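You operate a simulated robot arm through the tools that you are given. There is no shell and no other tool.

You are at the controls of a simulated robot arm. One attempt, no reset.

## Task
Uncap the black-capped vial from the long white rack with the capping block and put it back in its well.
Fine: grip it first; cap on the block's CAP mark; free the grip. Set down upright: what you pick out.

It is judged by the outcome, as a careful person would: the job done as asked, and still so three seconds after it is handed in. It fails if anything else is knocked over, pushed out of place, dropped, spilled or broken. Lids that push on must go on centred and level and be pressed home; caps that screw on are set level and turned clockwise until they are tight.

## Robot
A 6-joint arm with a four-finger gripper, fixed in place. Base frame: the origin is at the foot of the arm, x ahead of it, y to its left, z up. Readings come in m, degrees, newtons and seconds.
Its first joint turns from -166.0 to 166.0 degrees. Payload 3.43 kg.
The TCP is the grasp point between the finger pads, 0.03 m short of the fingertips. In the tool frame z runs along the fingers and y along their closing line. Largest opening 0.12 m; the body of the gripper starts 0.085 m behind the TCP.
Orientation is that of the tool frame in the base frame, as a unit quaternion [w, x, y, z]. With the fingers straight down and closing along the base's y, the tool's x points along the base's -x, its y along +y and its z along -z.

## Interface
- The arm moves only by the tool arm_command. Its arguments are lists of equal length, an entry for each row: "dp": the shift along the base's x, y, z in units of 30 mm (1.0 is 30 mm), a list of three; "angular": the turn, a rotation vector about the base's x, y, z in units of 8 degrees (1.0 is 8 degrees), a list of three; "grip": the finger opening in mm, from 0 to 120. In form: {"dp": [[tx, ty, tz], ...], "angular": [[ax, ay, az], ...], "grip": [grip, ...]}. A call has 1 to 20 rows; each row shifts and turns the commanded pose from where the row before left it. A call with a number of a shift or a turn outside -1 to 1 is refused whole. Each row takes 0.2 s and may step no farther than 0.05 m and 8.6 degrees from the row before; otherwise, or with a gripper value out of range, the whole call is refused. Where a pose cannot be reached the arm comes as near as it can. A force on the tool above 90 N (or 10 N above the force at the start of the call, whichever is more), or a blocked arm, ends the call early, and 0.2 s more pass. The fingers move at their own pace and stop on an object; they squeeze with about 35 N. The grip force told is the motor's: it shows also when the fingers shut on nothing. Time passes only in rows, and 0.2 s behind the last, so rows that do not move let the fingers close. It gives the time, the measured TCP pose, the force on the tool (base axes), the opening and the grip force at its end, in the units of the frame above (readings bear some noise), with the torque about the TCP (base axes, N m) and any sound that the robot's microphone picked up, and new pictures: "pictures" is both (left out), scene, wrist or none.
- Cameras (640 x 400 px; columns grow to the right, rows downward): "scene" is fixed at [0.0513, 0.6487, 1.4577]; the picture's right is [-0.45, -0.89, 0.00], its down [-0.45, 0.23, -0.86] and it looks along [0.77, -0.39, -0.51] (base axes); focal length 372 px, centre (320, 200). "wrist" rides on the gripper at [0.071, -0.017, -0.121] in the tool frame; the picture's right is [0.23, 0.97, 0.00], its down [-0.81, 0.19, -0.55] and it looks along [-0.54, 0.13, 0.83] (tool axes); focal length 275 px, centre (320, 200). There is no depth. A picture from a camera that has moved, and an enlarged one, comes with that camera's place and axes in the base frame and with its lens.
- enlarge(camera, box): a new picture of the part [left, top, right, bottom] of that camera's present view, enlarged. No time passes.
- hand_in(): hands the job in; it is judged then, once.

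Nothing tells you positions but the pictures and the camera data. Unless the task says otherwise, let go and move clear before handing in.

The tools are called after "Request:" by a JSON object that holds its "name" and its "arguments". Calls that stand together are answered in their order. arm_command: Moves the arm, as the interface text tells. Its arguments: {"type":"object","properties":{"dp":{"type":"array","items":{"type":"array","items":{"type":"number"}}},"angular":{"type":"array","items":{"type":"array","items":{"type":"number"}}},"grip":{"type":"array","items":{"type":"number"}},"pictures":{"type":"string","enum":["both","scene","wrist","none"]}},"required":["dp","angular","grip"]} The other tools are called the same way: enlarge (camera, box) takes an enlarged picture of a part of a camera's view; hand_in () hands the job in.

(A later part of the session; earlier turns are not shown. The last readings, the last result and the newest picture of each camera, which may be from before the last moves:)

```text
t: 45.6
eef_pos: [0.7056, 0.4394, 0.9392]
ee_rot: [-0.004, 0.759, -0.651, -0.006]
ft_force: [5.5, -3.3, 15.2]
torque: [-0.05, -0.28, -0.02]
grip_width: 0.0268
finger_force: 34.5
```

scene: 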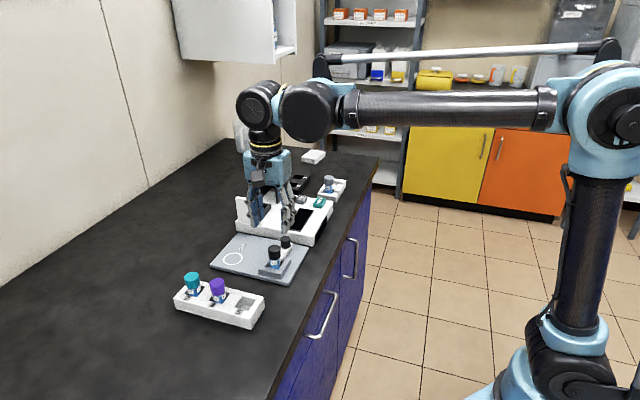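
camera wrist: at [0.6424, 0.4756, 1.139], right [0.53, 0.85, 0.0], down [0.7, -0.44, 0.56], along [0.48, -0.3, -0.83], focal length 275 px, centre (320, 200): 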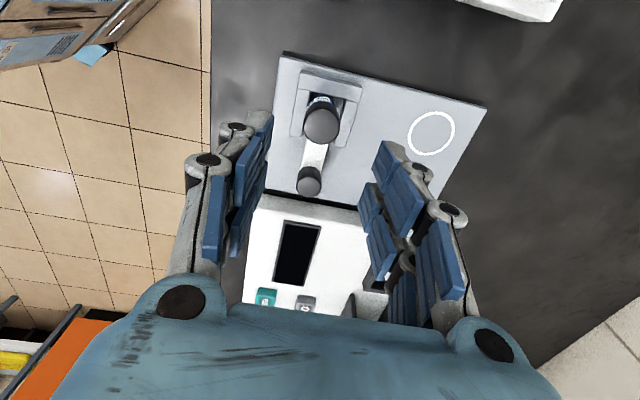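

Request:
{"name": "arm_command", "arguments": {"dp": [[0, 0, 0.035], [0, 0, 0]], "angular": [[0, 0, 0], [0, 0, 0]], "grip": [20, 20], "pictures": "none"}}

Request:
{"name": "enlarge", "arguments": {"camera": "scene", "box": [255, 230, 300, 275]}}

Request:
{"name": "enlarge", "arguments": {"camera": "wrist", "box": [260, 80, 390, 210]}}

```text
t: 46.2
eef_pos: [0.7052, 0.4385, 0.9388]
ee_rot: [-0.004, 0.759, -0.651, -0.006]
ft_force: [3.5, -2.6, 5.3]
torque: [-0.09, -0.14, 0.0]
grip_width: 0.0269
finger_force: 34.9
```

```text
8.89 times, centred on (278, 252) of scene
camera zoom: at [0.0513, 0.6487, 1.4577], right [-0.45, -0.89, 0.0], down [-0.45, 0.23, -0.86], along [0.77, -0.39, -0.51], focal length 3307 px, centre (698, -267)
```

zoom: 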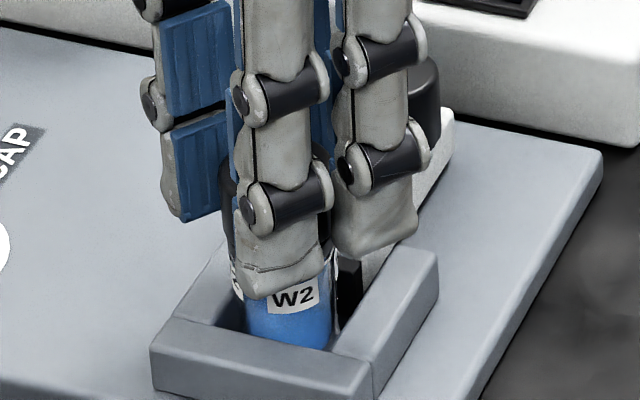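

```text
3.08 times, centred on (325, 145) of wrist
camera zoom: at [0.7322, 0.369, 1.0589], right [-0.93, -0.38, 0.0], down [-0.31, 0.76, 0.56], along [-0.21, 0.52, -0.83], focal length 847 px, centre (305, 369)
```

zoom: 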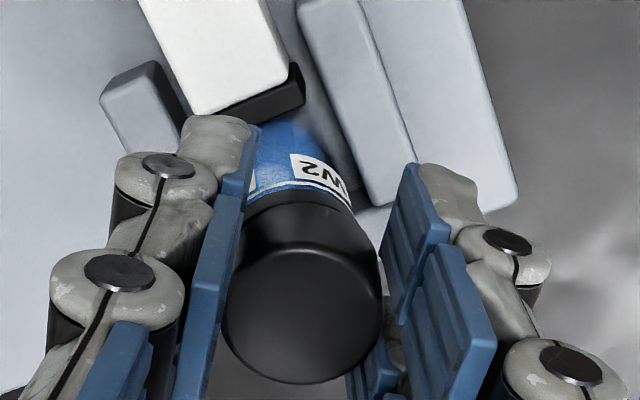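

The upward load is down to about 5 N, and the thread lead looks like roughly 8 mm per turn. I'll continue turning with a matching lift.

Request:
{"name": "arm_command", "arguments": {"dp": [[0, 0, 0.008], [0, 0, 0.007], [0, 0, 0.007], [0, 0, 0.007], [0, 0, 0.007], [0, 0, 0.007], [0, 0, 0]], "angular": [[0, 0, 1], [0, 0, 1], [0, 0, 1], [0, 0, 1], [0, 0, 1], [0, 0, 1], [0, 0, 0]], "grip": [20, 20, 20, 20, 20, 20, 20], "pictures": "none"}}

Request:
{"name": "enlarge", "arguments": {"camera": "scene", "box": [255, 230, 300, 275]}}

Request:
{"name": "enlarge", "arguments": {"camera": "wrist", "box": [260, 80, 390, 210]}}

```text
t: 47.8
eef_pos: [0.7049, 0.4395, 0.941]
ee_rot: [-0.001, 0.958, -0.286, -0.007]
ft_force: [2.6, -1.4, 1.2]
torque: [-0.06, -0.07, 0.01]
grip_width: 0.0267
finger_force: 35.4
```

```text
8.89 times, centred on (278, 252) of scene
camera zoom: at [0.0513, 0.6487, 1.4577], right [-0.45, -0.89, 0.0], down [-0.45, 0.23, -0.86], along [0.77, -0.39, -0.51], focal length 3307 px, centre (698, -267)
```

zoom: 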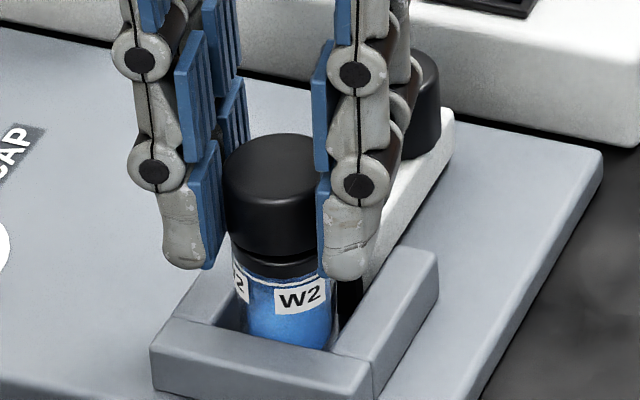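

```text
3.08 times, centred on (325, 145) of wrist
camera zoom: at [0.7751, 0.4141, 1.0601], right [-0.34, -0.94, 0.0], down [-0.78, 0.28, 0.56], along [-0.53, 0.19, -0.83], focal length 847 px, centre (305, 369)
```

zoom: 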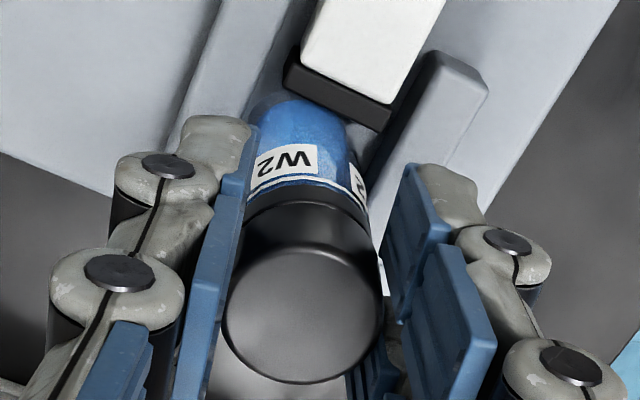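

Vertical load is near zero now. I want a careful look at the neck between cap and vial before going on.

Request:
{"name": "enlarge", "arguments": {"camera": "scene", "box": [265, 240, 290, 265]}}

Request:
{"name": "enlarge", "arguments": {"camera": "wrist", "box": [290, 100, 360, 170]}}

Request:
{"name": "enlarge", "arguments": {"camera": "scene", "box": [165, 260, 240, 320]}}

```text
16.00 times, centred on (278, 252) of scene
camera zoom: at [0.0513, 0.6487, 1.4577], right [-0.45, -0.89, 0.0], down [-0.45, 0.23, -0.86], along [0.77, -0.39, -0.51], focal length 5952 px, centre (1000, -640)
```

zoom: 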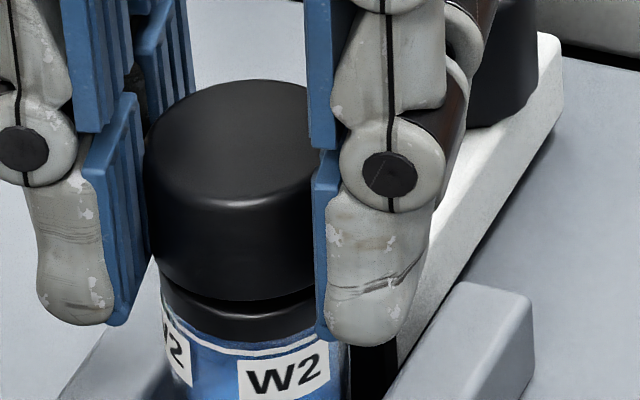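

```text
5.71 times, centred on (325, 135) of wrist
camera zoom: at [0.7751, 0.4141, 1.0601], right [-0.34, -0.94, 0.0], down [-0.78, 0.28, 0.56], along [-0.53, 0.19, -0.83], focal length 1573 px, centre (291, 571)
```

zoom: 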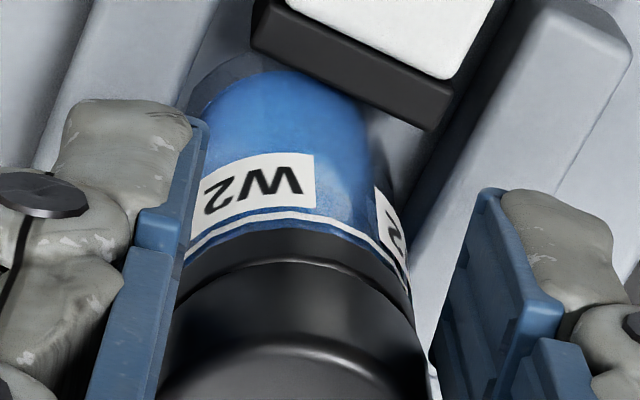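

```text
6.67 times, centred on (202, 290) of scene
camera zoom: at [0.0513, 0.6487, 1.4577], right [-0.45, -0.89, 0.0], down [-0.45, 0.23, -0.86], along [0.77, -0.39, -0.51], focal length 2480 px, centre (1103, -400)
```

zoom: 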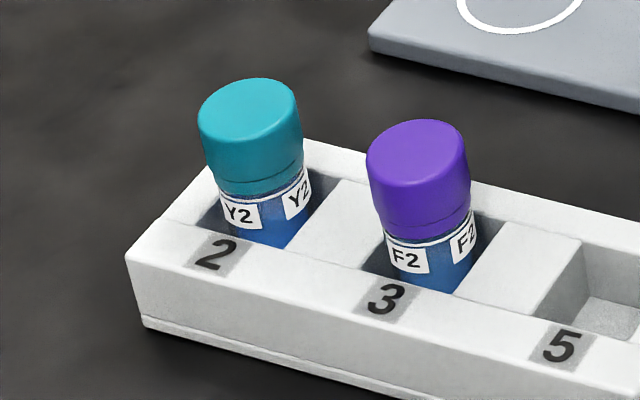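

The black cap sits on a narrow neck band, and a thin gap is opening below it. I'll keep turning counter-clockwise with a matching lift.

Request:
{"name": "arm_command", "arguments": {"dp": [[0, 0, 0.007], [0, 0, 0.007], [0, 0, 0.007], [0, 0, 0.007], [0, 0, 0.007], [0, 0, 0.007], [0, 0, 0]], "angular": [[0, 0, 1], [0, 0, 1], [0, 0, 1], [0, 0, 1], [0, 0, 1], [0, 0, 1], [0, 0, 0]], "grip": [20, 20, 20, 20, 20, 20, 20], "pictures": "none"}}

Request:
{"name": "enlarge", "arguments": {"camera": "scene", "box": [255, 230, 300, 275]}}

Request:
{"name": "enlarge", "arguments": {"camera": "wrist", "box": [260, 80, 390, 210]}}

```text
t: 49.4
eef_pos: [0.7056, 0.44, 0.9415]
ee_rot: [0.001, 0.992, 0.129, -0.007]
ft_force: [1.4, -0.8, 0.0]
torque: [-0.03, -0.04, 0.02]
grip_width: 0.0268
finger_force: 34.7
```

```text
8.89 times, centred on (278, 252) of scene
camera zoom: at [0.0513, 0.6487, 1.4577], right [-0.45, -0.89, 0.0], down [-0.45, 0.23, -0.86], along [0.77, -0.39, -0.51], focal length 3307 px, centre (698, -267)
```

zoom: 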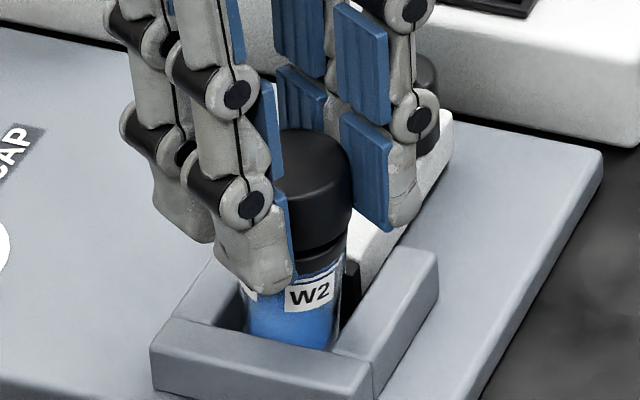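

```text
3.08 times, centred on (325, 145) of wrist
camera zoom: at [0.7704, 0.4745, 1.0611], right [0.47, -0.88, 0.0], down [-0.73, -0.39, 0.56], along [-0.5, -0.26, -0.83], focal length 847 px, centre (305, 369)
```

zoom: 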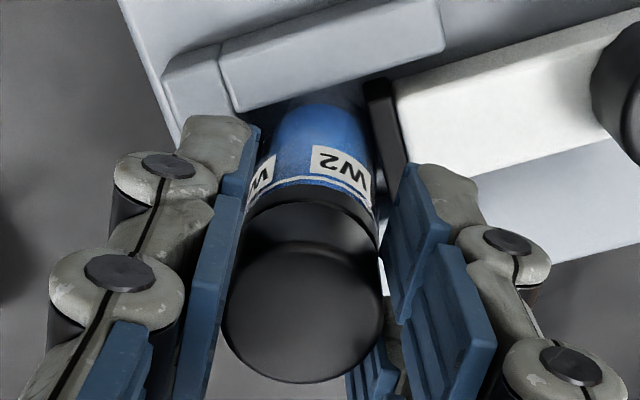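

Forces are near zero and the gap at the neck is growing. I'll continue turning.

Request:
{"name": "arm_command", "arguments": {"dp": [[0, 0, 0.007], [0, 0, 0.007], [0, 0, 0.007], [0, 0, 0.007], [0, 0, 0.007], [0, 0, 0.007], [0, 0, 0.007], [0, 0, 0.007], [0, 0, 0]], "angular": [[0, 0, 1], [0, 0, 1], [0, 0, 1], [0, 0, 1], [0, 0, 1], [0, 0, 1], [0, 0, 1], [0, 0, 1], [0, 0, 0]], "grip": [20, 20, 20, 20, 20, 20, 20, 20, 20], "pictures": "none"}}

Request:
{"name": "enlarge", "arguments": {"camera": "scene", "box": [255, 230, 300, 275]}}

Request:
{"name": "enlarge", "arguments": {"camera": "wrist", "box": [260, 80, 390, 210]}}

```text
t: 51.4
eef_pos: [0.6939, 0.451, 0.9428]
ee_rot: [0.005, 0.946, 0.324, -0.005]
ft_force: [0.8, -1.5, 2.4]
torque: [-0.05, -0.01, -0.01]
grip_width: 0.0267
finger_force: 34.9
out of reach, approached as far as the arm can: row 3, 4, 5, 6, 7, 8
```

```text
8.89 times, centred on (278, 252) of scene
camera zoom: at [0.0513, 0.6487, 1.4577], right [-0.45, -0.89, 0.0], down [-0.45, 0.23, -0.86], along [0.77, -0.39, -0.51], focal length 3307 px, centre (698, -267)
```

zoom: 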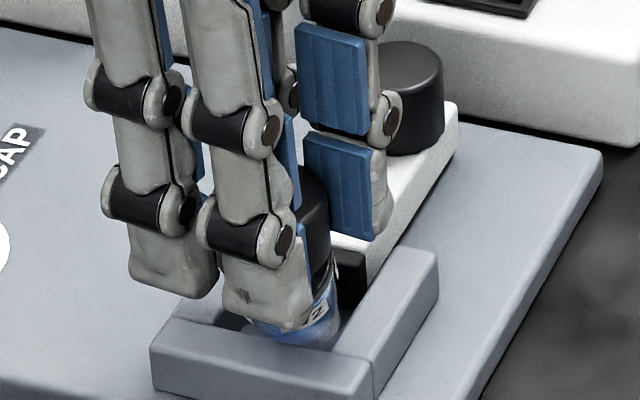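

```text
3.08 times, centred on (325, 145) of wrist
camera zoom: at [0.7389, 0.5093, 1.0617], right [0.78, -0.63, 0.0], down [-0.52, -0.64, 0.56], along [-0.35, -0.44, -0.83], focal length 847 px, centre (305, 369)
```

zoom: 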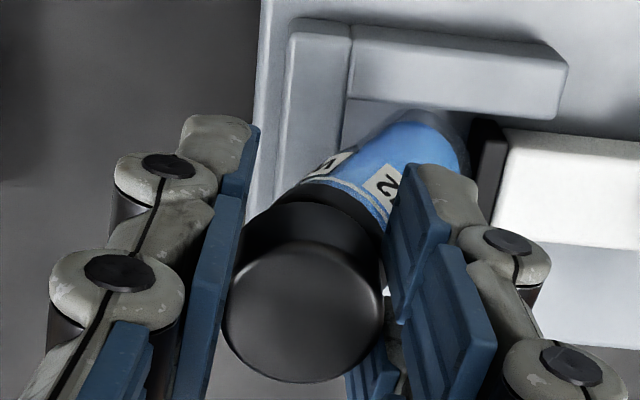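

The wrist hit its limit near yaw 215°, and the arm shifted sideways and tilted the vial. I'll reverse that last turn straight away to bring everything upright.

Request:
{"name": "arm_command", "arguments": {"dp": [[0, 0, -0.007], [0, 0, -0.007], [0, 0, -0.007], [0, 0, -0.007], [0, 0, -0.007], [0, 0, -0.007], [0, 0, -0.007], [0, 0, -0.007], [0, 0, 0]], "angular": [[0, 0, -1], [0, 0, -1], [0, 0, -1], [0, 0, -1], [0, 0, -1], [0, 0, -1], [0, 0, -1], [0, 0, -1], [0, 0, 0]], "grip": [20, 20, 20, 20, 20, 20, 20, 20, 20], "pictures": "none"}}

Request:
{"name": "enlarge", "arguments": {"camera": "scene", "box": [255, 230, 300, 275]}}

Request:
{"name": "enlarge", "arguments": {"camera": "wrist", "box": [260, 80, 390, 210]}}

```text
t: 53.4
eef_pos: [0.6933, 0.451, 0.9437]
ee_rot: [0.003, 0.974, -0.228, -0.007]
ft_force: [1.0, -0.1, 3.0]
torque: [-0.02, -0.03, -0.01]
grip_width: 0.0268
finger_force: 35.0
```

```text
8.89 times, centred on (278, 252) of scene
camera zoom: at [0.0513, 0.6487, 1.4577], right [-0.45, -0.89, 0.0], down [-0.45, 0.23, -0.86], along [0.77, -0.39, -0.51], focal length 3307 px, centre (698, -267)
```

zoom: 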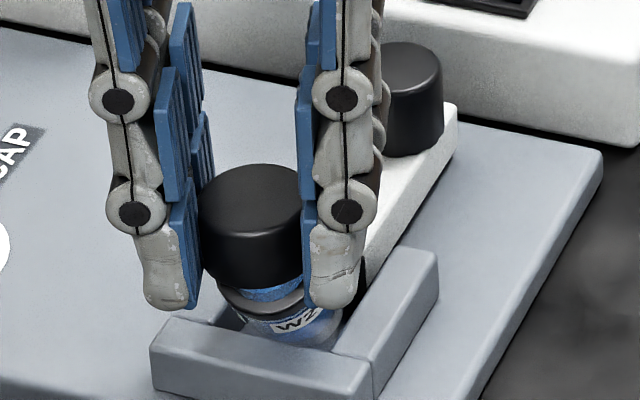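

```text
3.08 times, centred on (325, 145) of wrist
camera zoom: at [0.7659, 0.4348, 1.0622], right [-0.22, -0.97, 0.0], down [-0.8, 0.19, 0.57], along [-0.55, 0.12, -0.82], focal length 847 px, centre (305, 369)
```

zoom: 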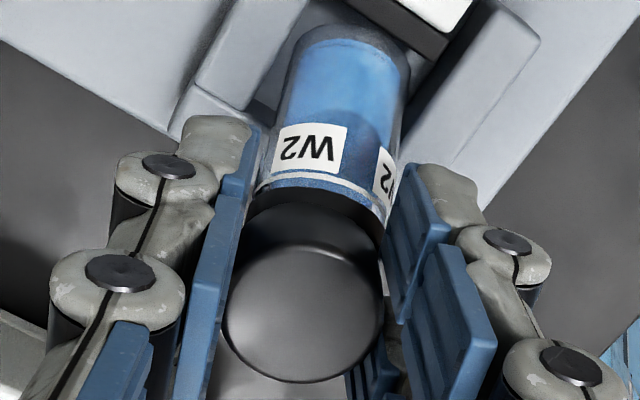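

The lateral offset of about 16 mm remained after the wrist limit, so the vial leans in the pocket. I'll move the cap back toward (0.7055, 0.440) slowly to stand it upright.

Request:
{"name": "arm_command", "arguments": {"dp": [[0.08, -0.07, 0], [0.08, -0.07, 0], [0.08, -0.07, 0], [0, 0, 0]], "angular": [[0, 0, 0], [0, 0, 0], [0, 0, 0], [0, 0, 0]], "grip": [20, 20, 20, 20], "pictures": "none"}}

Request:
{"name": "enlarge", "arguments": {"camera": "scene", "box": [255, 230, 300, 275]}}

Request:
{"name": "enlarge", "arguments": {"camera": "wrist", "box": [260, 80, 390, 210]}}

```text
t: 54.4
eef_pos: [0.7007, 0.4451, 0.9433]
ee_rot: [0.002, 0.974, -0.227, -0.007]
ft_force: [-2.1, 0.3, 6.2]
torque: [-0.04, 0.13, -0.01]
grip_width: 0.0267
finger_force: 35.4
```

```text
8.89 times, centred on (278, 252) of scene
camera zoom: at [0.0513, 0.6487, 1.4577], right [-0.45, -0.89, 0.0], down [-0.45, 0.23, -0.86], along [0.77, -0.39, -0.51], focal length 3307 px, centre (698, -267)
```

zoom: 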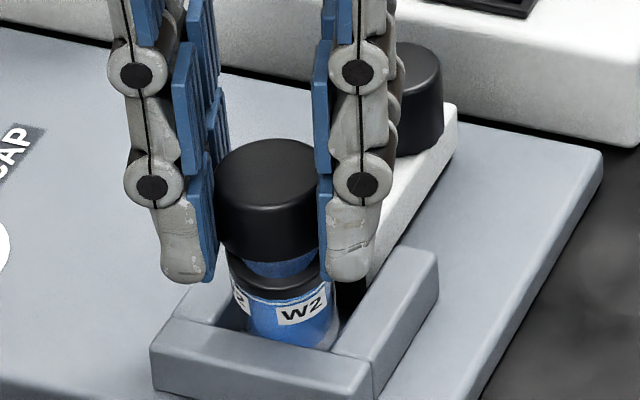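

```text
3.08 times, centred on (325, 145) of wrist
camera zoom: at [0.773, 0.4279, 1.063], right [-0.22, -0.97, 0.0], down [-0.8, 0.19, 0.56], along [-0.55, 0.12, -0.83], focal length 847 px, centre (305, 369)
```

zoom: 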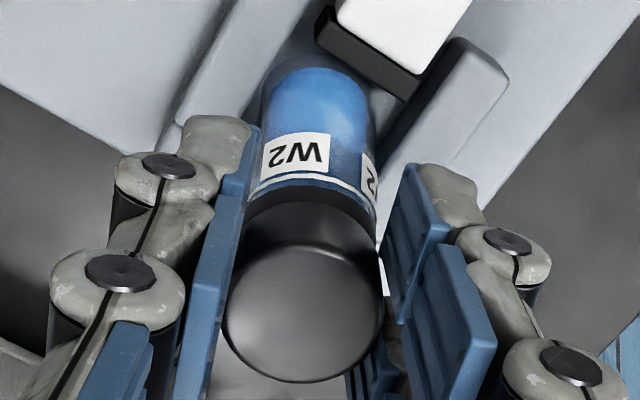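

The vial is coming upright and there's now a visible gap of blue neck under the cap, so it's well unscrewed. I'll finish moving back.

Request:
{"name": "arm_command", "arguments": {"dp": [[0.07, -0.07, 0], [0.07, -0.07, 0], [0, 0, 0]], "angular": [[0, 0, 0], [0, 0, 0], [0, 0, 0]], "grip": [20, 20, 20], "pictures": "none"}}

Request:
{"name": "enlarge", "arguments": {"camera": "scene", "box": [255, 230, 300, 275]}}

Request:
{"name": "enlarge", "arguments": {"camera": "wrist", "box": [260, 80, 390, 210]}}

```text
t: 55.2
eef_pos: [0.7056, 0.439, 0.9423]
ee_rot: [0.002, 0.974, -0.227, -0.007]
ft_force: [1.3, -0.1, -0.1]
torque: [0.01, -0.02, 0.03]
grip_width: 0.0268
finger_force: 35.0
```

```text
8.89 times, centred on (278, 252) of scene
camera zoom: at [0.0513, 0.6487, 1.4577], right [-0.45, -0.89, 0.0], down [-0.45, 0.23, -0.86], along [0.77, -0.39, -0.51], focal length 3307 px, centre (698, -267)
```

zoom: 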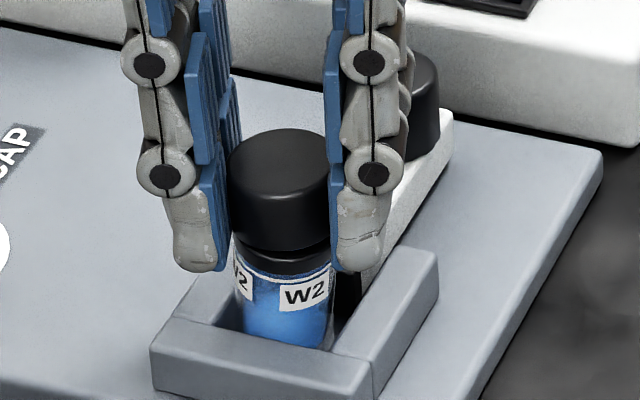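

```text
3.08 times, centred on (325, 145) of wrist
camera zoom: at [0.7777, 0.4231, 1.0613], right [-0.22, -0.97, 0.0], down [-0.8, 0.19, 0.56], along [-0.55, 0.12, -0.83], focal length 847 px, centre (305, 369)
```

zoom: 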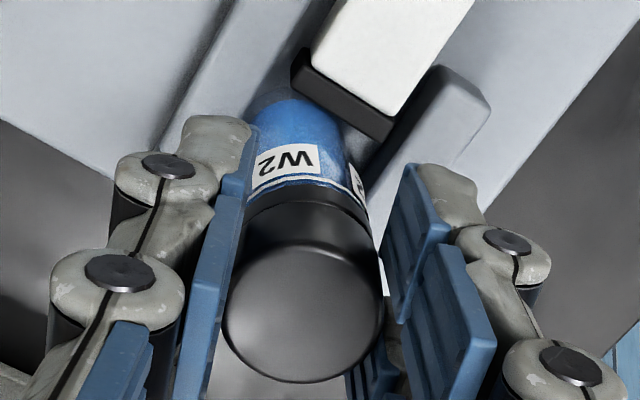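

The vial is upright again with near-zero forces. I'll test a gentle 3 mm straight lift to see whether the cap is free of the thread.

Request:
{"name": "arm_command", "arguments": {"dp": [[0, 0, 0.05], [0, 0, 0.05], [0, 0, 0]], "angular": [[0, 0, 0], [0, 0, 0], [0, 0, 0]], "grip": [20, 20, 20], "pictures": "none"}}

Request:
{"name": "enlarge", "arguments": {"camera": "scene", "box": [255, 230, 300, 275]}}

Request:
{"name": "enlarge", "arguments": {"camera": "wrist", "box": [260, 80, 390, 210]}}

```text
t: 56.0
eef_pos: [0.7051, 0.4395, 0.9455]
ee_rot: [0.002, 0.974, -0.226, -0.007]
ft_force: [1.3, -0.1, -0.8]
torque: [-0.03, -0.04, 0.01]
grip_width: 0.0266
finger_force: 35.1
```

```text
8.89 times, centred on (278, 252) of scene
camera zoom: at [0.0513, 0.6487, 1.4577], right [-0.45, -0.89, 0.0], down [-0.45, 0.23, -0.86], along [0.77, -0.39, -0.51], focal length 3307 px, centre (698, -267)
```

zoom: 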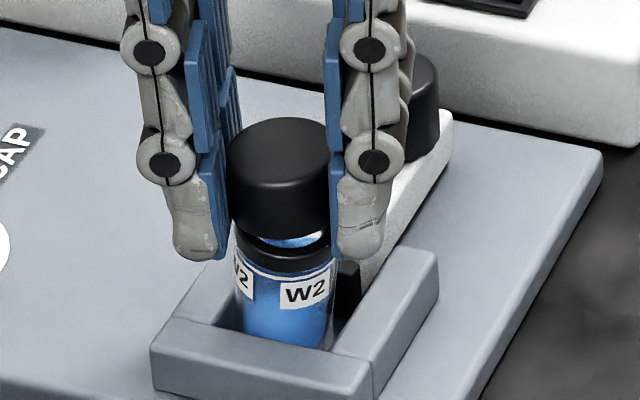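

```text
3.08 times, centred on (325, 145) of wrist
camera zoom: at [0.7777, 0.4229, 1.065], right [-0.22, -0.97, 0.0], down [-0.8, 0.19, 0.57], along [-0.55, 0.12, -0.82], focal length 847 px, centre (305, 369)
```

zoom: 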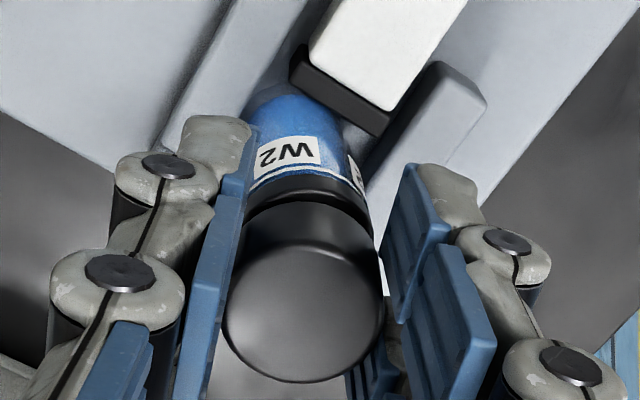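

The cap is free: it lifted with no load and I can see the open neck. The fingertips reach about 8 mm below the cap's bottom, which would block setting it flat. I'll rest it back on the vial and regrip higher.

Request:
{"name": "arm_command", "arguments": {"dp": [[0, 0, -0.05], [0, 0, -0.05], [0, 0, 0]], "angular": [[0, 0, 0], [0, 0, 0], [0, 0, 0]], "grip": [20, 20, 20], "pictures": "none"}}

Request:
{"name": "arm_command", "arguments": {"dp": [[0, 0, -0.03], [0, 0, 0]], "angular": [[0, 0, 0], [0, 0, 0]], "grip": [20, 20], "pictures": "none"}}

Request:
{"name": "enlarge", "arguments": {"camera": "scene", "box": [255, 230, 300, 275]}}

```text
t: 56.8
eef_pos: [0.7052, 0.4406, 0.9415]
ee_rot: [0.001, 0.974, -0.227, -0.007]
ft_force: [1.9, -2.1, 0.2]
torque: [-0.08, -0.04, 0.0]
grip_width: 0.0267
finger_force: 34.8
```

```text
t: 57.4
eef_pos: [0.7043, 0.4409, 0.9429]
ee_rot: [0.002, 0.974, -0.227, -0.007]
ft_force: [1.7, -2.2, -0.1]
torque: [-0.07, -0.05, 0.02]
grip_width: 0.0267
finger_force: 35.5
```

```text
8.89 times, centred on (278, 252) of scene
camera zoom: at [0.0513, 0.6487, 1.4577], right [-0.45, -0.89, 0.0], down [-0.45, 0.23, -0.86], along [0.77, -0.39, -0.51], focal length 3307 px, centre (698, -267)
```

zoom: 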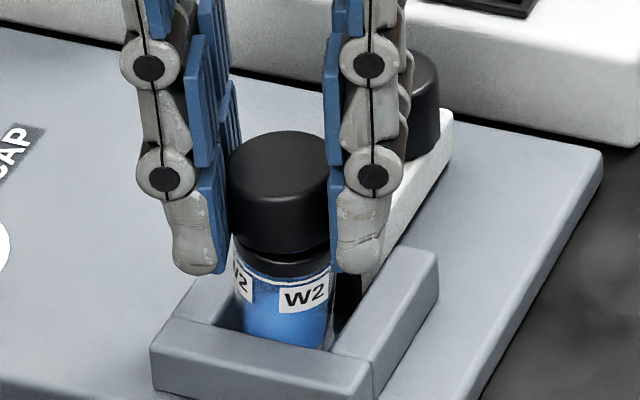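

Request:
{"name": "arm_command", "arguments": {"dp": [[0, 0, -0.035], [0, 0, 0]], "angular": [[0, 0, 0], [0, 0, 0]], "grip": [20, 20], "pictures": "none"}}

Request:
{"name": "arm_command", "arguments": {"dp": [[0, 0, -0.035], [0, 0, 0]], "angular": [[0, 0, 0], [0, 0, 0]], "grip": [20, 20], "pictures": "none"}}

Request:
{"name": "enlarge", "arguments": {"camera": "scene", "box": [255, 230, 300, 275]}}

```text
t: 58.0
eef_pos: [0.7044, 0.4404, 0.9404]
ee_rot: [0.001, 0.974, -0.226, -0.007]
ft_force: [1.5, -2.1, 1.8]
torque: [-0.07, -0.09, -0.03]
grip_width: 0.0266
finger_force: 35.1
```

```text
t: 58.6
eef_pos: [0.7051, 0.4402, 0.939]
ee_rot: [0.001, 0.974, -0.227, -0.007]
ft_force: [2.6, -3.1, 6.6]
torque: [-0.09, -0.1, 0.02]
grip_width: 0.0267
finger_force: 35.4
```

```text
8.89 times, centred on (278, 252) of scene
camera zoom: at [0.0513, 0.6487, 1.4577], right [-0.45, -0.89, 0.0], down [-0.45, 0.23, -0.86], along [0.77, -0.39, -0.51], focal length 3307 px, centre (698, -267)
```

zoom: 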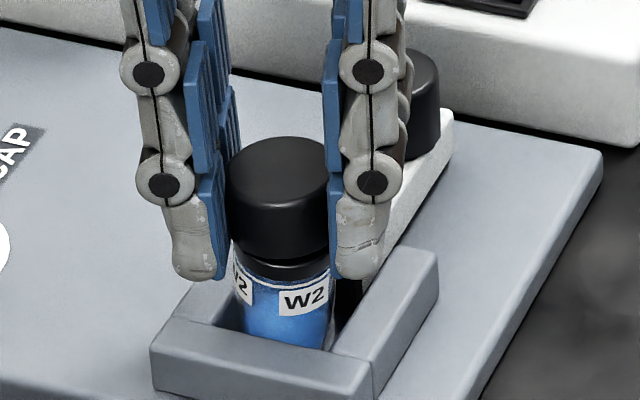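

The cap is resting on the vial (about 6 N contact). I'll open, rise 9 mm, rotate back to yaw 45° with the fingers open around the cap, then look.

Request:
{"name": "arm_command", "arguments": {"dp": [[0, 0, 0], [0, 0, 0], [0, 0, 0.3], [0, 0, 0], [0, 0, 0], [0, 0, 0], [0, 0, 0], [0, 0, 0], [0, 0, 0], [0, 0, 0], [0, 0, 0], [0, 0, 0], [0, 0, 0], [0, 0, 0], [0, 0, 0], [0, 0, 0], [0, 0, 0], [0, 0, 0]], "angular": [[0, 0, 0], [0, 0, 0], [0, 0, 0], [0, 0, -0.97], [0, 0, -0.97], [0, 0, -0.97], [0, 0, -0.97], [0, 0, -0.97], [0, 0, -0.97], [0, 0, -0.97], [0, 0, -0.97], [0, 0, -0.97], [0, 0, -0.97], [0, 0, -0.97], [0, 0, -0.97], [0, 0, -0.97], [0, 0, -0.97], [0, 0, 0]], "grip": [34, 56, 56, 56, 56, 56, 56, 56, 56, 56, 56, 56, 56, 56, 56, 56, 56, 56], "pictures": "none"}}

Request:
{"name": "enlarge", "arguments": {"camera": "scene", "box": [250, 220, 305, 275]}}

Request:
{"name": "enlarge", "arguments": {"camera": "wrist", "box": [240, 70, 400, 230]}}

```text
t: 62.4
eef_pos: [0.7062, 0.44, 0.9474]
ee_rot: [0.004, -0.383, 0.924, 0.006]
ft_force: [0.0, 0.0, 0.4]
torque: [-0.01, 0.01, -0.01]
grip_width: 0.0562
finger_force: 0.1
```

```text
7.27 times, centred on (278, 248) of scene
camera zoom: at [0.0513, 0.6487, 1.4577], right [-0.45, -0.89, 0.0], down [-0.45, 0.23, -0.86], along [0.77, -0.39, -0.51], focal length 2706 px, centre (629, -146)
```

zoom: 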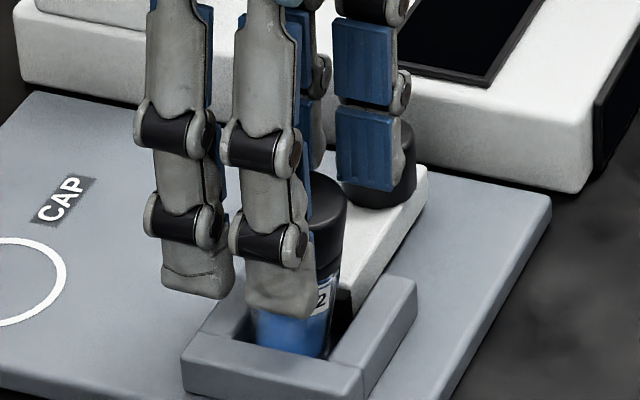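

```text
2.50 times, centred on (320, 150) of wrist
camera zoom: at [0.6654, 0.3762, 1.0678], right [-0.85, 0.52, 0.01], down [0.43, 0.7, 0.56], along [0.29, 0.48, -0.83], focal length 688 px, centre (320, 325)
```

zoom: 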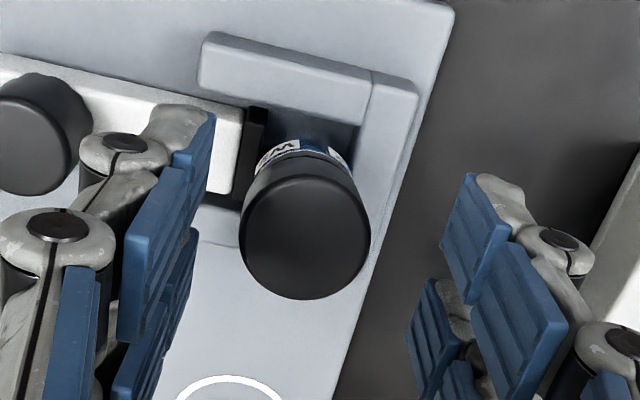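

The cap rests on the vial but looks off-centre from my axis. I'll rise clear to get an unobstructed look.

Request:
{"name": "arm_command", "arguments": {"dp": [[0, 0, 0.7], [0, 0, 0.8], [0, 0, 0.8], [0, 0, 0], [0, 0, 0]], "angular": [[0, 0, 0], [0, 0, 0], [0, 0, 0], [0, 0, 0], [0, 0, 0]], "grip": [56, 56, 56, 56, 56]}}

Request:
{"name": "enlarge", "arguments": {"camera": "scene", "box": [250, 220, 305, 275]}}

Request:
{"name": "enlarge", "arguments": {"camera": "wrist", "box": [240, 50, 400, 210]}}

```text
t: 63.6
eef_pos: [0.7039, 0.4398, 1.0187]
ee_rot: [0.005, -0.385, 0.923, 0.006]
ft_force: [-0.4, -0.7, 0.9]
torque: [0.02, -0.03, 0.0]
grip_width: 0.0562
finger_force: 0.0
camera wrist: at [0.6643, 0.3746, 1.1382], right [-0.85, 0.52, 0.01], down [0.43, 0.7, 0.56], along [0.29, 0.48, -0.83], focal length 275 px, centre (320, 200)
```

scene: 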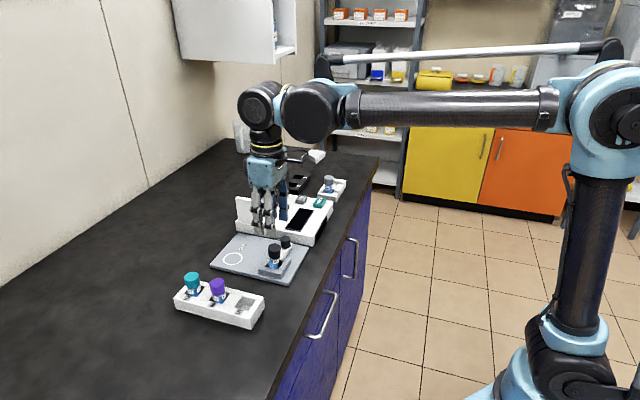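
wrist: 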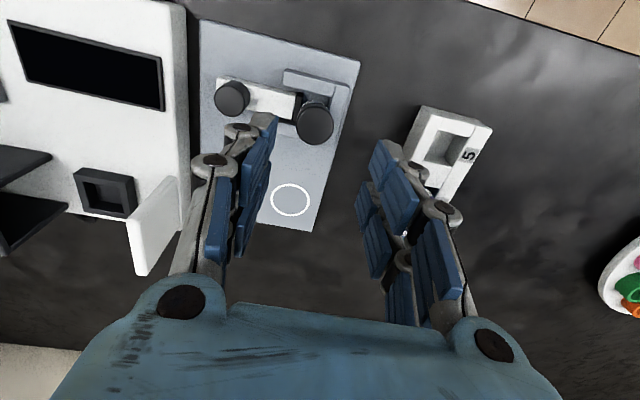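

```text
7.27 times, centred on (278, 248) of scene
camera zoom: at [0.0513, 0.6487, 1.4577], right [-0.45, -0.89, 0.0], down [-0.45, 0.23, -0.86], along [0.77, -0.39, -0.51], focal length 2706 px, centre (629, -146)
```

zoom: 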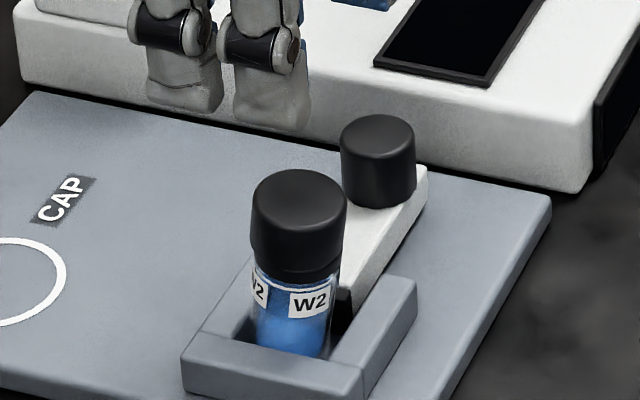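

```text
2.50 times, centred on (320, 130) of wrist
camera zoom: at [0.6643, 0.3746, 1.1382], right [-0.85, 0.52, 0.01], down [0.43, 0.7, 0.56], along [0.29, 0.48, -0.83], focal length 688 px, centre (320, 375)
```

zoom: 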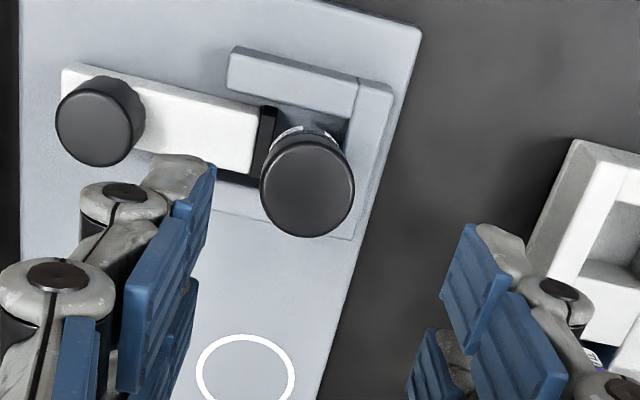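

The vial stands upright with the loosened cap resting on it, and the plate is dry. The cap centre is about (0.7055, 0.434). I'll correct my position and the slight tool tilt, then come down with only the cap's height between the pads.

Request:
{"name": "arm_command", "arguments": {"dp": [[0.053, -0.193, 0], [0, 0, -0.7], [0, 0, -0.7], [0, 0, -0.4], [0, 0, 0], [0, 0, 0]], "angular": [[-0.107, 0.033, 0], [0, 0, 0], [0, 0, 0], [0, 0, 0], [0, 0, 0], [0, 0, 0]], "grip": [56, 56, 56, 56, 56, 56], "pictures": "none"}}

Request:
{"name": "enlarge", "arguments": {"camera": "wrist", "box": [240, 70, 400, 230]}}

Request:
{"name": "enlarge", "arguments": {"camera": "scene", "box": [250, 220, 305, 275]}}

```text
t: 65.0
eef_pos: [0.7079, 0.4343, 0.9656]
ee_rot: [-0.001, -0.384, 0.923, -0.001]
ft_force: [-0.7, -0.5, 0.8]
torque: [0.0, 0.01, 0.02]
grip_width: 0.0558
finger_force: 0.0
```

```text
2.50 times, centred on (320, 150) of wrist
camera zoom: at [0.6682, 0.371, 1.0856], right [-0.85, 0.52, 0.0], down [0.44, 0.71, 0.55], along [0.29, 0.47, -0.83], focal length 688 px, centre (320, 325)
```

zoom: 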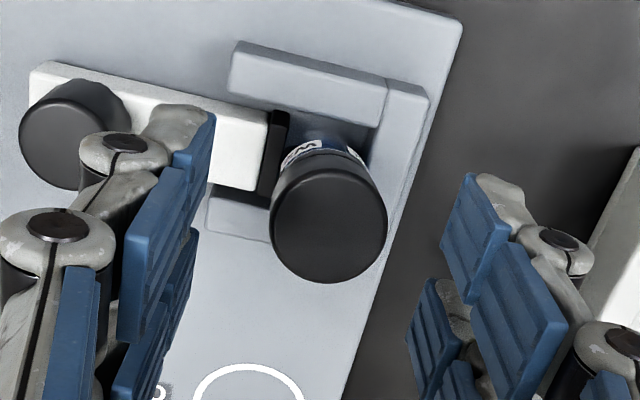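

```text
7.27 times, centred on (278, 248) of scene
camera zoom: at [0.0513, 0.6487, 1.4577], right [-0.45, -0.89, 0.0], down [-0.45, 0.23, -0.86], along [0.77, -0.39, -0.51], focal length 2706 px, centre (629, -146)
```

zoom: 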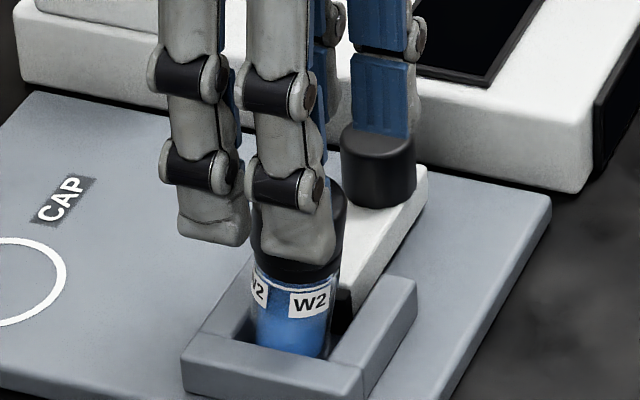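

The cap is nearly centred, 2 mm off along the closing axis. I'll nudge, descend to TCP z ≈ 0.948 and close on the cap only.

Request:
{"name": "arm_command", "arguments": {"dp": [[-0.055, 0.045, -0.2], [0, 0, -0.2], [0, 0, -0.18], [0, 0, 0], [0, 0, 0], [0, 0, 0], [0, 0, 0]], "angular": [[0, 0, 0], [0, 0, 0], [0, 0, 0], [0, 0, 0], [0, 0, 0], [0, 0, 0], [0, 0, 0]], "grip": [56, 56, 56, 40, 20, 20, 20], "pictures": "none"}}

Request:
{"name": "enlarge", "arguments": {"camera": "wrist", "box": [250, 80, 390, 220]}}

Request:
{"name": "enlarge", "arguments": {"camera": "scene", "box": [250, 220, 305, 275]}}

```text
t: 66.6
eef_pos: [0.7055, 0.4347, 0.9471]
ee_rot: [-0.001, -0.384, 0.923, 0.0]
ft_force: [0.0, 0.0, -0.9]
torque: [-0.01, -0.03, 0.0]
grip_width: 0.0271
finger_force: 34.8
```

```text
2.86 times, centred on (320, 150) of wrist
camera zoom: at [0.6655, 0.372, 1.0676], right [-0.85, 0.52, 0.0], down [0.44, 0.71, 0.55], along [0.29, 0.47, -0.83], focal length 786 px, centre (320, 343)
```

zoom: 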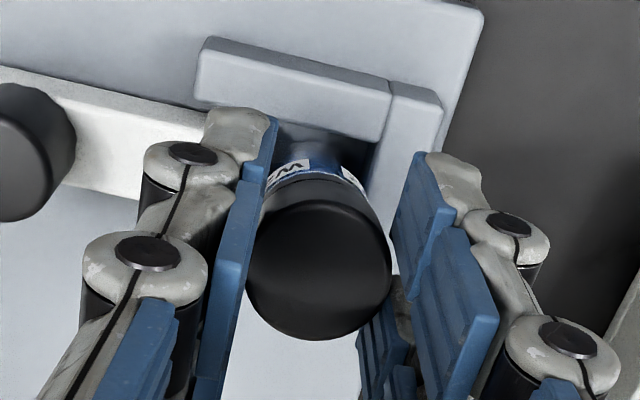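

```text
7.27 times, centred on (278, 248) of scene
camera zoom: at [0.0513, 0.6487, 1.4577], right [-0.45, -0.89, 0.0], down [-0.45, 0.23, -0.86], along [0.77, -0.39, -0.51], focal length 2706 px, centre (629, -146)
```

zoom: 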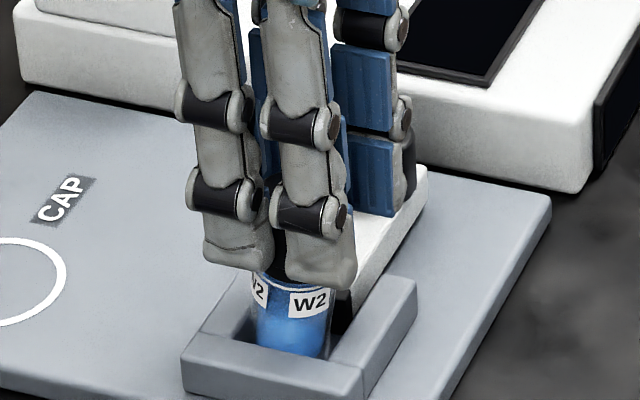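

The cap is gripped again with the tips near its lower edge. I'll lift gently and check that only the cap comes up.

Request:
{"name": "arm_command", "arguments": {"dp": [[0, 0, 0.05], [0, 0, 0.07], [0, 0, 0.1], [0, 0, 0]], "angular": [[0, 0, 0], [0, 0, 0], [0, 0, 0], [0, 0, 0]], "grip": [20, 20, 20, 20], "pictures": "none"}}

Request:
{"name": "enlarge", "arguments": {"camera": "scene", "box": [250, 220, 305, 275]}}

Request:
{"name": "enlarge", "arguments": {"camera": "wrist", "box": [250, 80, 390, 220]}}

```text
t: 67.6
eef_pos: [0.7049, 0.4365, 0.9532]
ee_rot: [-0.001, -0.384, 0.923, -0.001]
ft_force: [0.5, -0.5, -0.2]
torque: [-0.01, -0.03, -0.03]
grip_width: 0.0266
finger_force: 35.6
```

```text
7.27 times, centred on (278, 248) of scene
camera zoom: at [0.0513, 0.6487, 1.4577], right [-0.45, -0.89, 0.0], down [-0.45, 0.23, -0.86], along [0.77, -0.39, -0.51], focal length 2706 px, centre (629, -146)
```

zoom: 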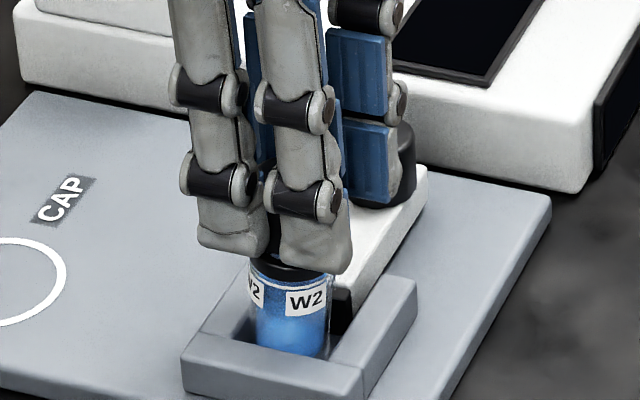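

```text
2.86 times, centred on (320, 150) of wrist
camera zoom: at [0.6659, 0.3731, 1.0737], right [-0.85, 0.52, 0.0], down [0.44, 0.71, 0.55], along [0.29, 0.47, -0.83], focal length 786 px, centre (320, 343)
```

zoom: 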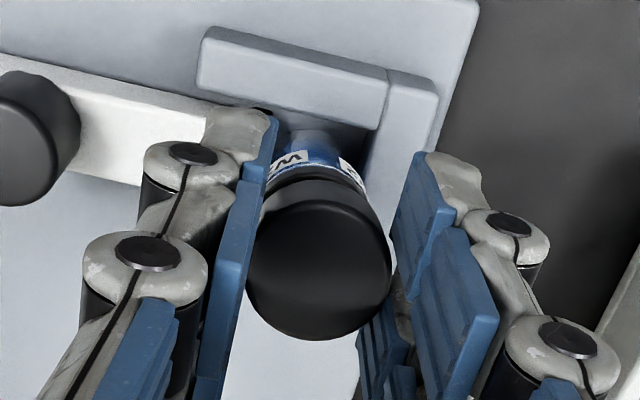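

Only the cap is rising and the vial stays in the clamp. I'll lift well clear.

Request:
{"name": "arm_command", "arguments": {"dp": [[0, 0, 0.1], [0, 0, 0.15], [0, 0, 0.2], [0, 0, 0.3], [0, 0, 0.4], [0, 0, 0.5], [0, 0, 0.5], [0, 0, 0.5], [0, 0, 0]], "angular": [[0, 0, 0], [0, 0, 0], [0, 0, 0], [0, 0, 0], [0, 0, 0], [0, 0, 0], [0, 0, 0], [0, 0, 0], [0, 0, 0]], "grip": [20, 20, 20, 20, 20, 20, 20, 20, 20]}}

Request:
{"name": "enlarge", "arguments": {"camera": "scene", "box": [240, 190, 310, 275]}}

Request:
{"name": "enlarge", "arguments": {"camera": "wrist", "box": [250, 60, 390, 220]}}

```text
t: 69.6
eef_pos: [0.7035, 0.4378, 1.0326]
ee_rot: [-0.001, -0.385, 0.923, -0.001]
ft_force: [0.0, 0.9, -0.3]
torque: [-0.01, 0.03, -0.02]
grip_width: 0.0266
finger_force: 35.0
camera wrist: at [0.6644, 0.3753, 1.1533], right [-0.85, 0.52, 0.0], down [0.44, 0.71, 0.55], along [0.29, 0.47, -0.83], focal length 275 px, centre (320, 200)
```

scene: 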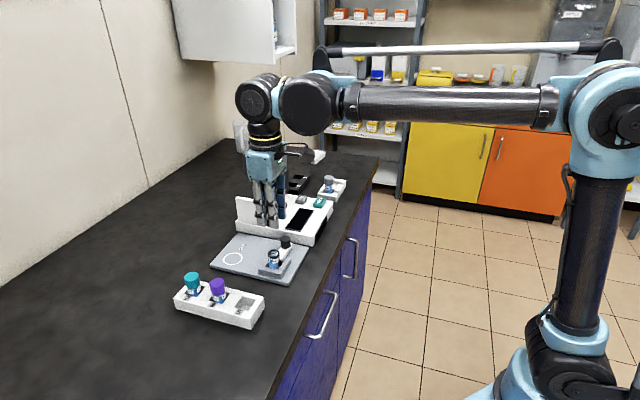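
wrist: 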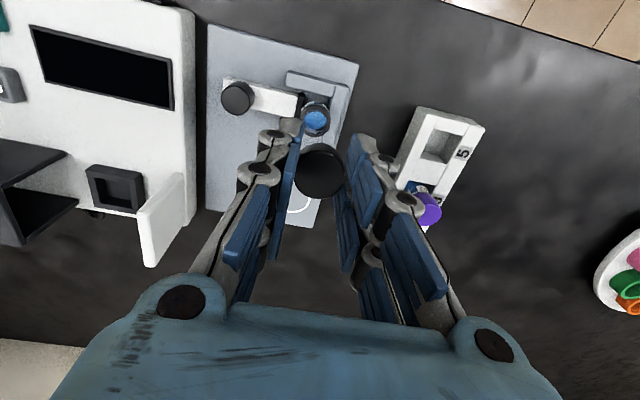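

```text
4.71 times, centred on (275, 232) of scene
camera zoom: at [0.0513, 0.6487, 1.4577], right [-0.45, -0.89, 0.0], down [-0.45, 0.23, -0.86], along [0.77, -0.39, -0.51], focal length 1751 px, centre (532, 47)
```

zoom: 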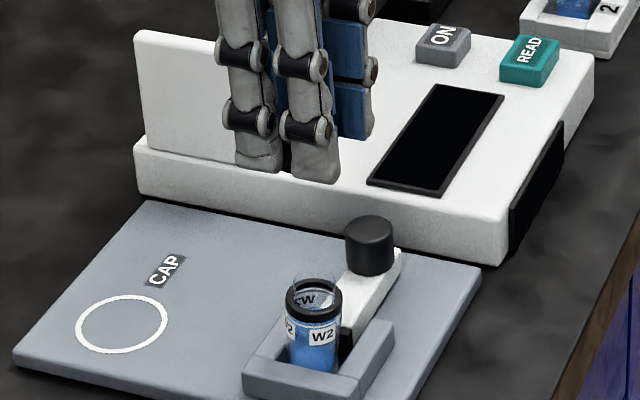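

```text
2.50 times, centred on (320, 140) of wrist
camera zoom: at [0.6644, 0.3753, 1.1533], right [-0.85, 0.52, 0.0], down [0.44, 0.71, 0.55], along [0.29, 0.47, -0.83], focal length 688 px, centre (320, 350)
```

zoom: 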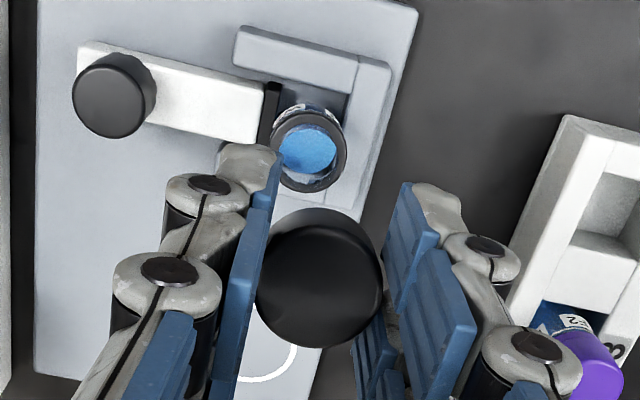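

The cap is off cleanly and the open vial stands upright in the clamp with its liquid inside. Next I carry the cap over to the CAP ring and look down at it.

Request:
{"name": "arm_command", "arguments": {"dp": [[0.57, 0.51, 0], [0.57, 0.51, 0], [0.57, 0.51, 0], [0.57, 0.51, 0], [0.57, 0.51, 0], [0, 0, 0], [0, 0, 0]], "angular": [[0, 0, 0], [0, 0, 0], [0, 0, 0], [0, 0, 0], [0, 0, 0], [0, 0, 0], [0, 0, 0]], "grip": [20, 20, 20, 20, 20, 20, 20]}}

Request:
{"name": "enlarge", "arguments": {"camera": "wrist", "box": [220, 40, 420, 220]}}

Request:
{"name": "enlarge", "arguments": {"camera": "scene", "box": [200, 190, 310, 290]}}

```text
t: 71.2
eef_pos: [0.7907, 0.5132, 1.0316]
ee_rot: [0.0, -0.384, 0.923, -0.001]
ft_force: [-0.2, -0.4, 0.6]
torque: [0.01, 0.01, -0.01]
grip_width: 0.0267
finger_force: 35.2
camera wrist: at [0.7512, 0.4502, 1.1514], right [-0.85, 0.52, 0.0], down [0.44, 0.71, 0.55], along [0.29, 0.47, -0.83], focal length 275 px, centre (320, 200)
```

scene: 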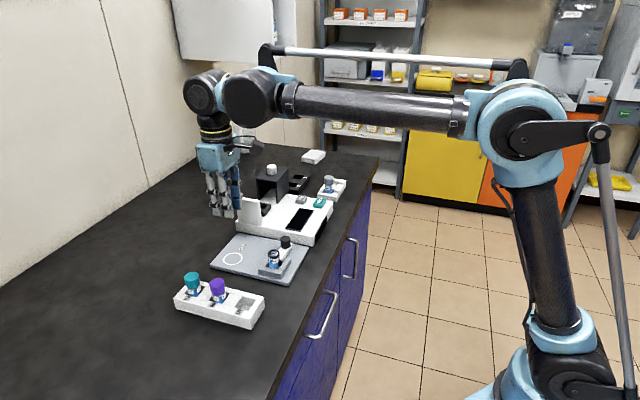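
wrist: 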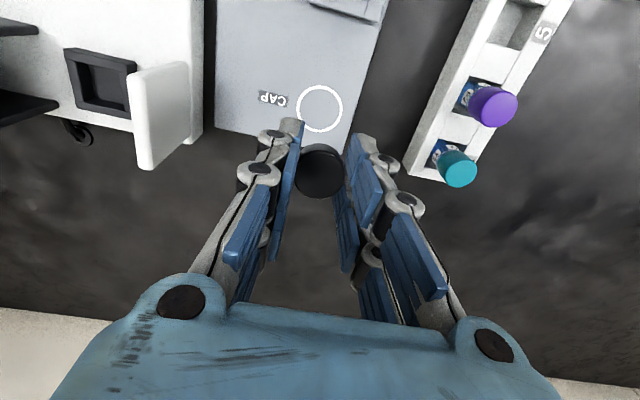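

```text
2.22 times, centred on (320, 130) of wrist
camera zoom: at [0.7512, 0.4502, 1.1514], right [-0.85, 0.52, 0.0], down [0.44, 0.71, 0.55], along [0.29, 0.47, -0.83], focal length 612 px, centre (320, 356)
```

zoom: 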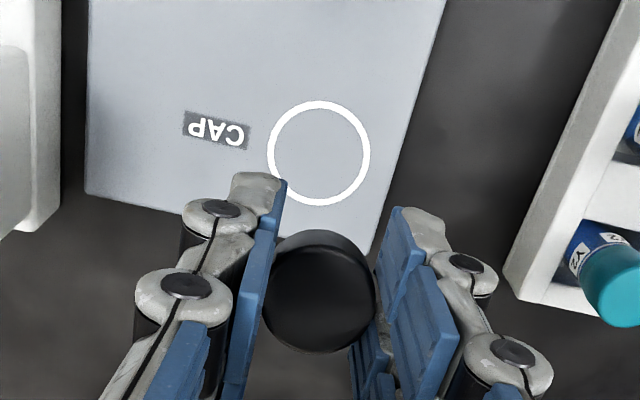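

```text
4.00 times, centred on (255, 240) of scene
camera zoom: at [0.0513, 0.6487, 1.4577], right [-0.45, -0.89, 0.0], down [-0.45, 0.23, -0.86], along [0.77, -0.39, -0.51], focal length 1488 px, centre (580, 40)
```

zoom: 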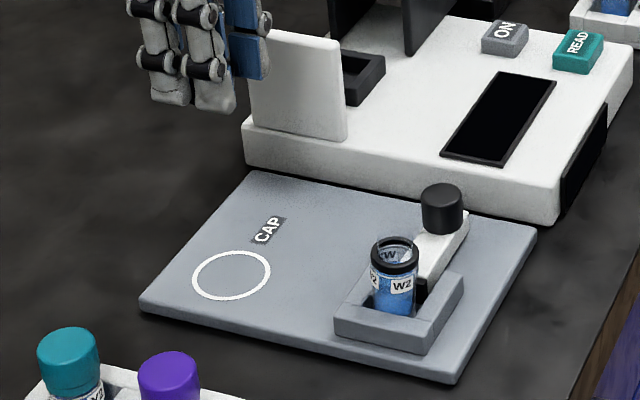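

The ring centre is about (0.7935, 0.517). I'll shift about 4 mm and descend with the cap toward the plate.

Request:
{"name": "arm_command", "arguments": {"dp": [[0.093, 0.12, -0.6], [0, 0, -0.7], [0, 0, -0.7], [0, 0, -0.7], [0, 0, -0.5], [0, 0, -0.4], [0, 0, 0], [0, 0, 0]], "angular": [[0, 0, 0], [0, 0, 0], [0, 0, 0], [0, 0, 0], [0, 0, 0], [0, 0, 0], [0, 0, 0], [0, 0, 0]], "grip": [20, 20, 20, 20, 20, 20, 20, 20], "pictures": "none"}}

Request:
{"name": "enlarge", "arguments": {"camera": "wrist", "box": [240, 80, 400, 220]}}

Request:
{"name": "enlarge", "arguments": {"camera": "scene", "box": [200, 200, 300, 290]}}

```text
t: 73.0
eef_pos: [0.7947, 0.516, 0.9234]
ee_rot: [-0.001, -0.384, 0.923, 0.0]
ft_force: [0.5, 0.4, 0.5]
torque: [0.02, 0.01, 0.0]
grip_width: 0.0268
finger_force: 34.8
```

```text
2.86 times, centred on (320, 150) of wrist
camera zoom: at [0.7553, 0.453, 1.0441], right [-0.85, 0.52, 0.0], down [0.44, 0.71, 0.55], along [0.29, 0.47, -0.83], focal length 786 px, centre (320, 343)
```

zoom: 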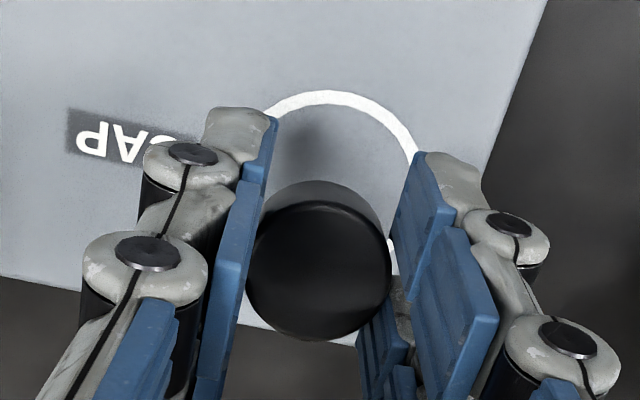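

```text
4.44 times, centred on (250, 245) of scene
camera zoom: at [0.0513, 0.6487, 1.4577], right [-0.45, -0.89, 0.0], down [-0.45, 0.23, -0.86], along [0.77, -0.39, -0.51], focal length 1654 px, centre (631, 0)
```

zoom: 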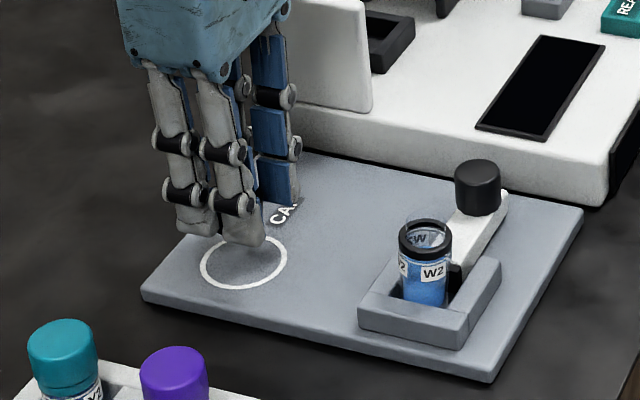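

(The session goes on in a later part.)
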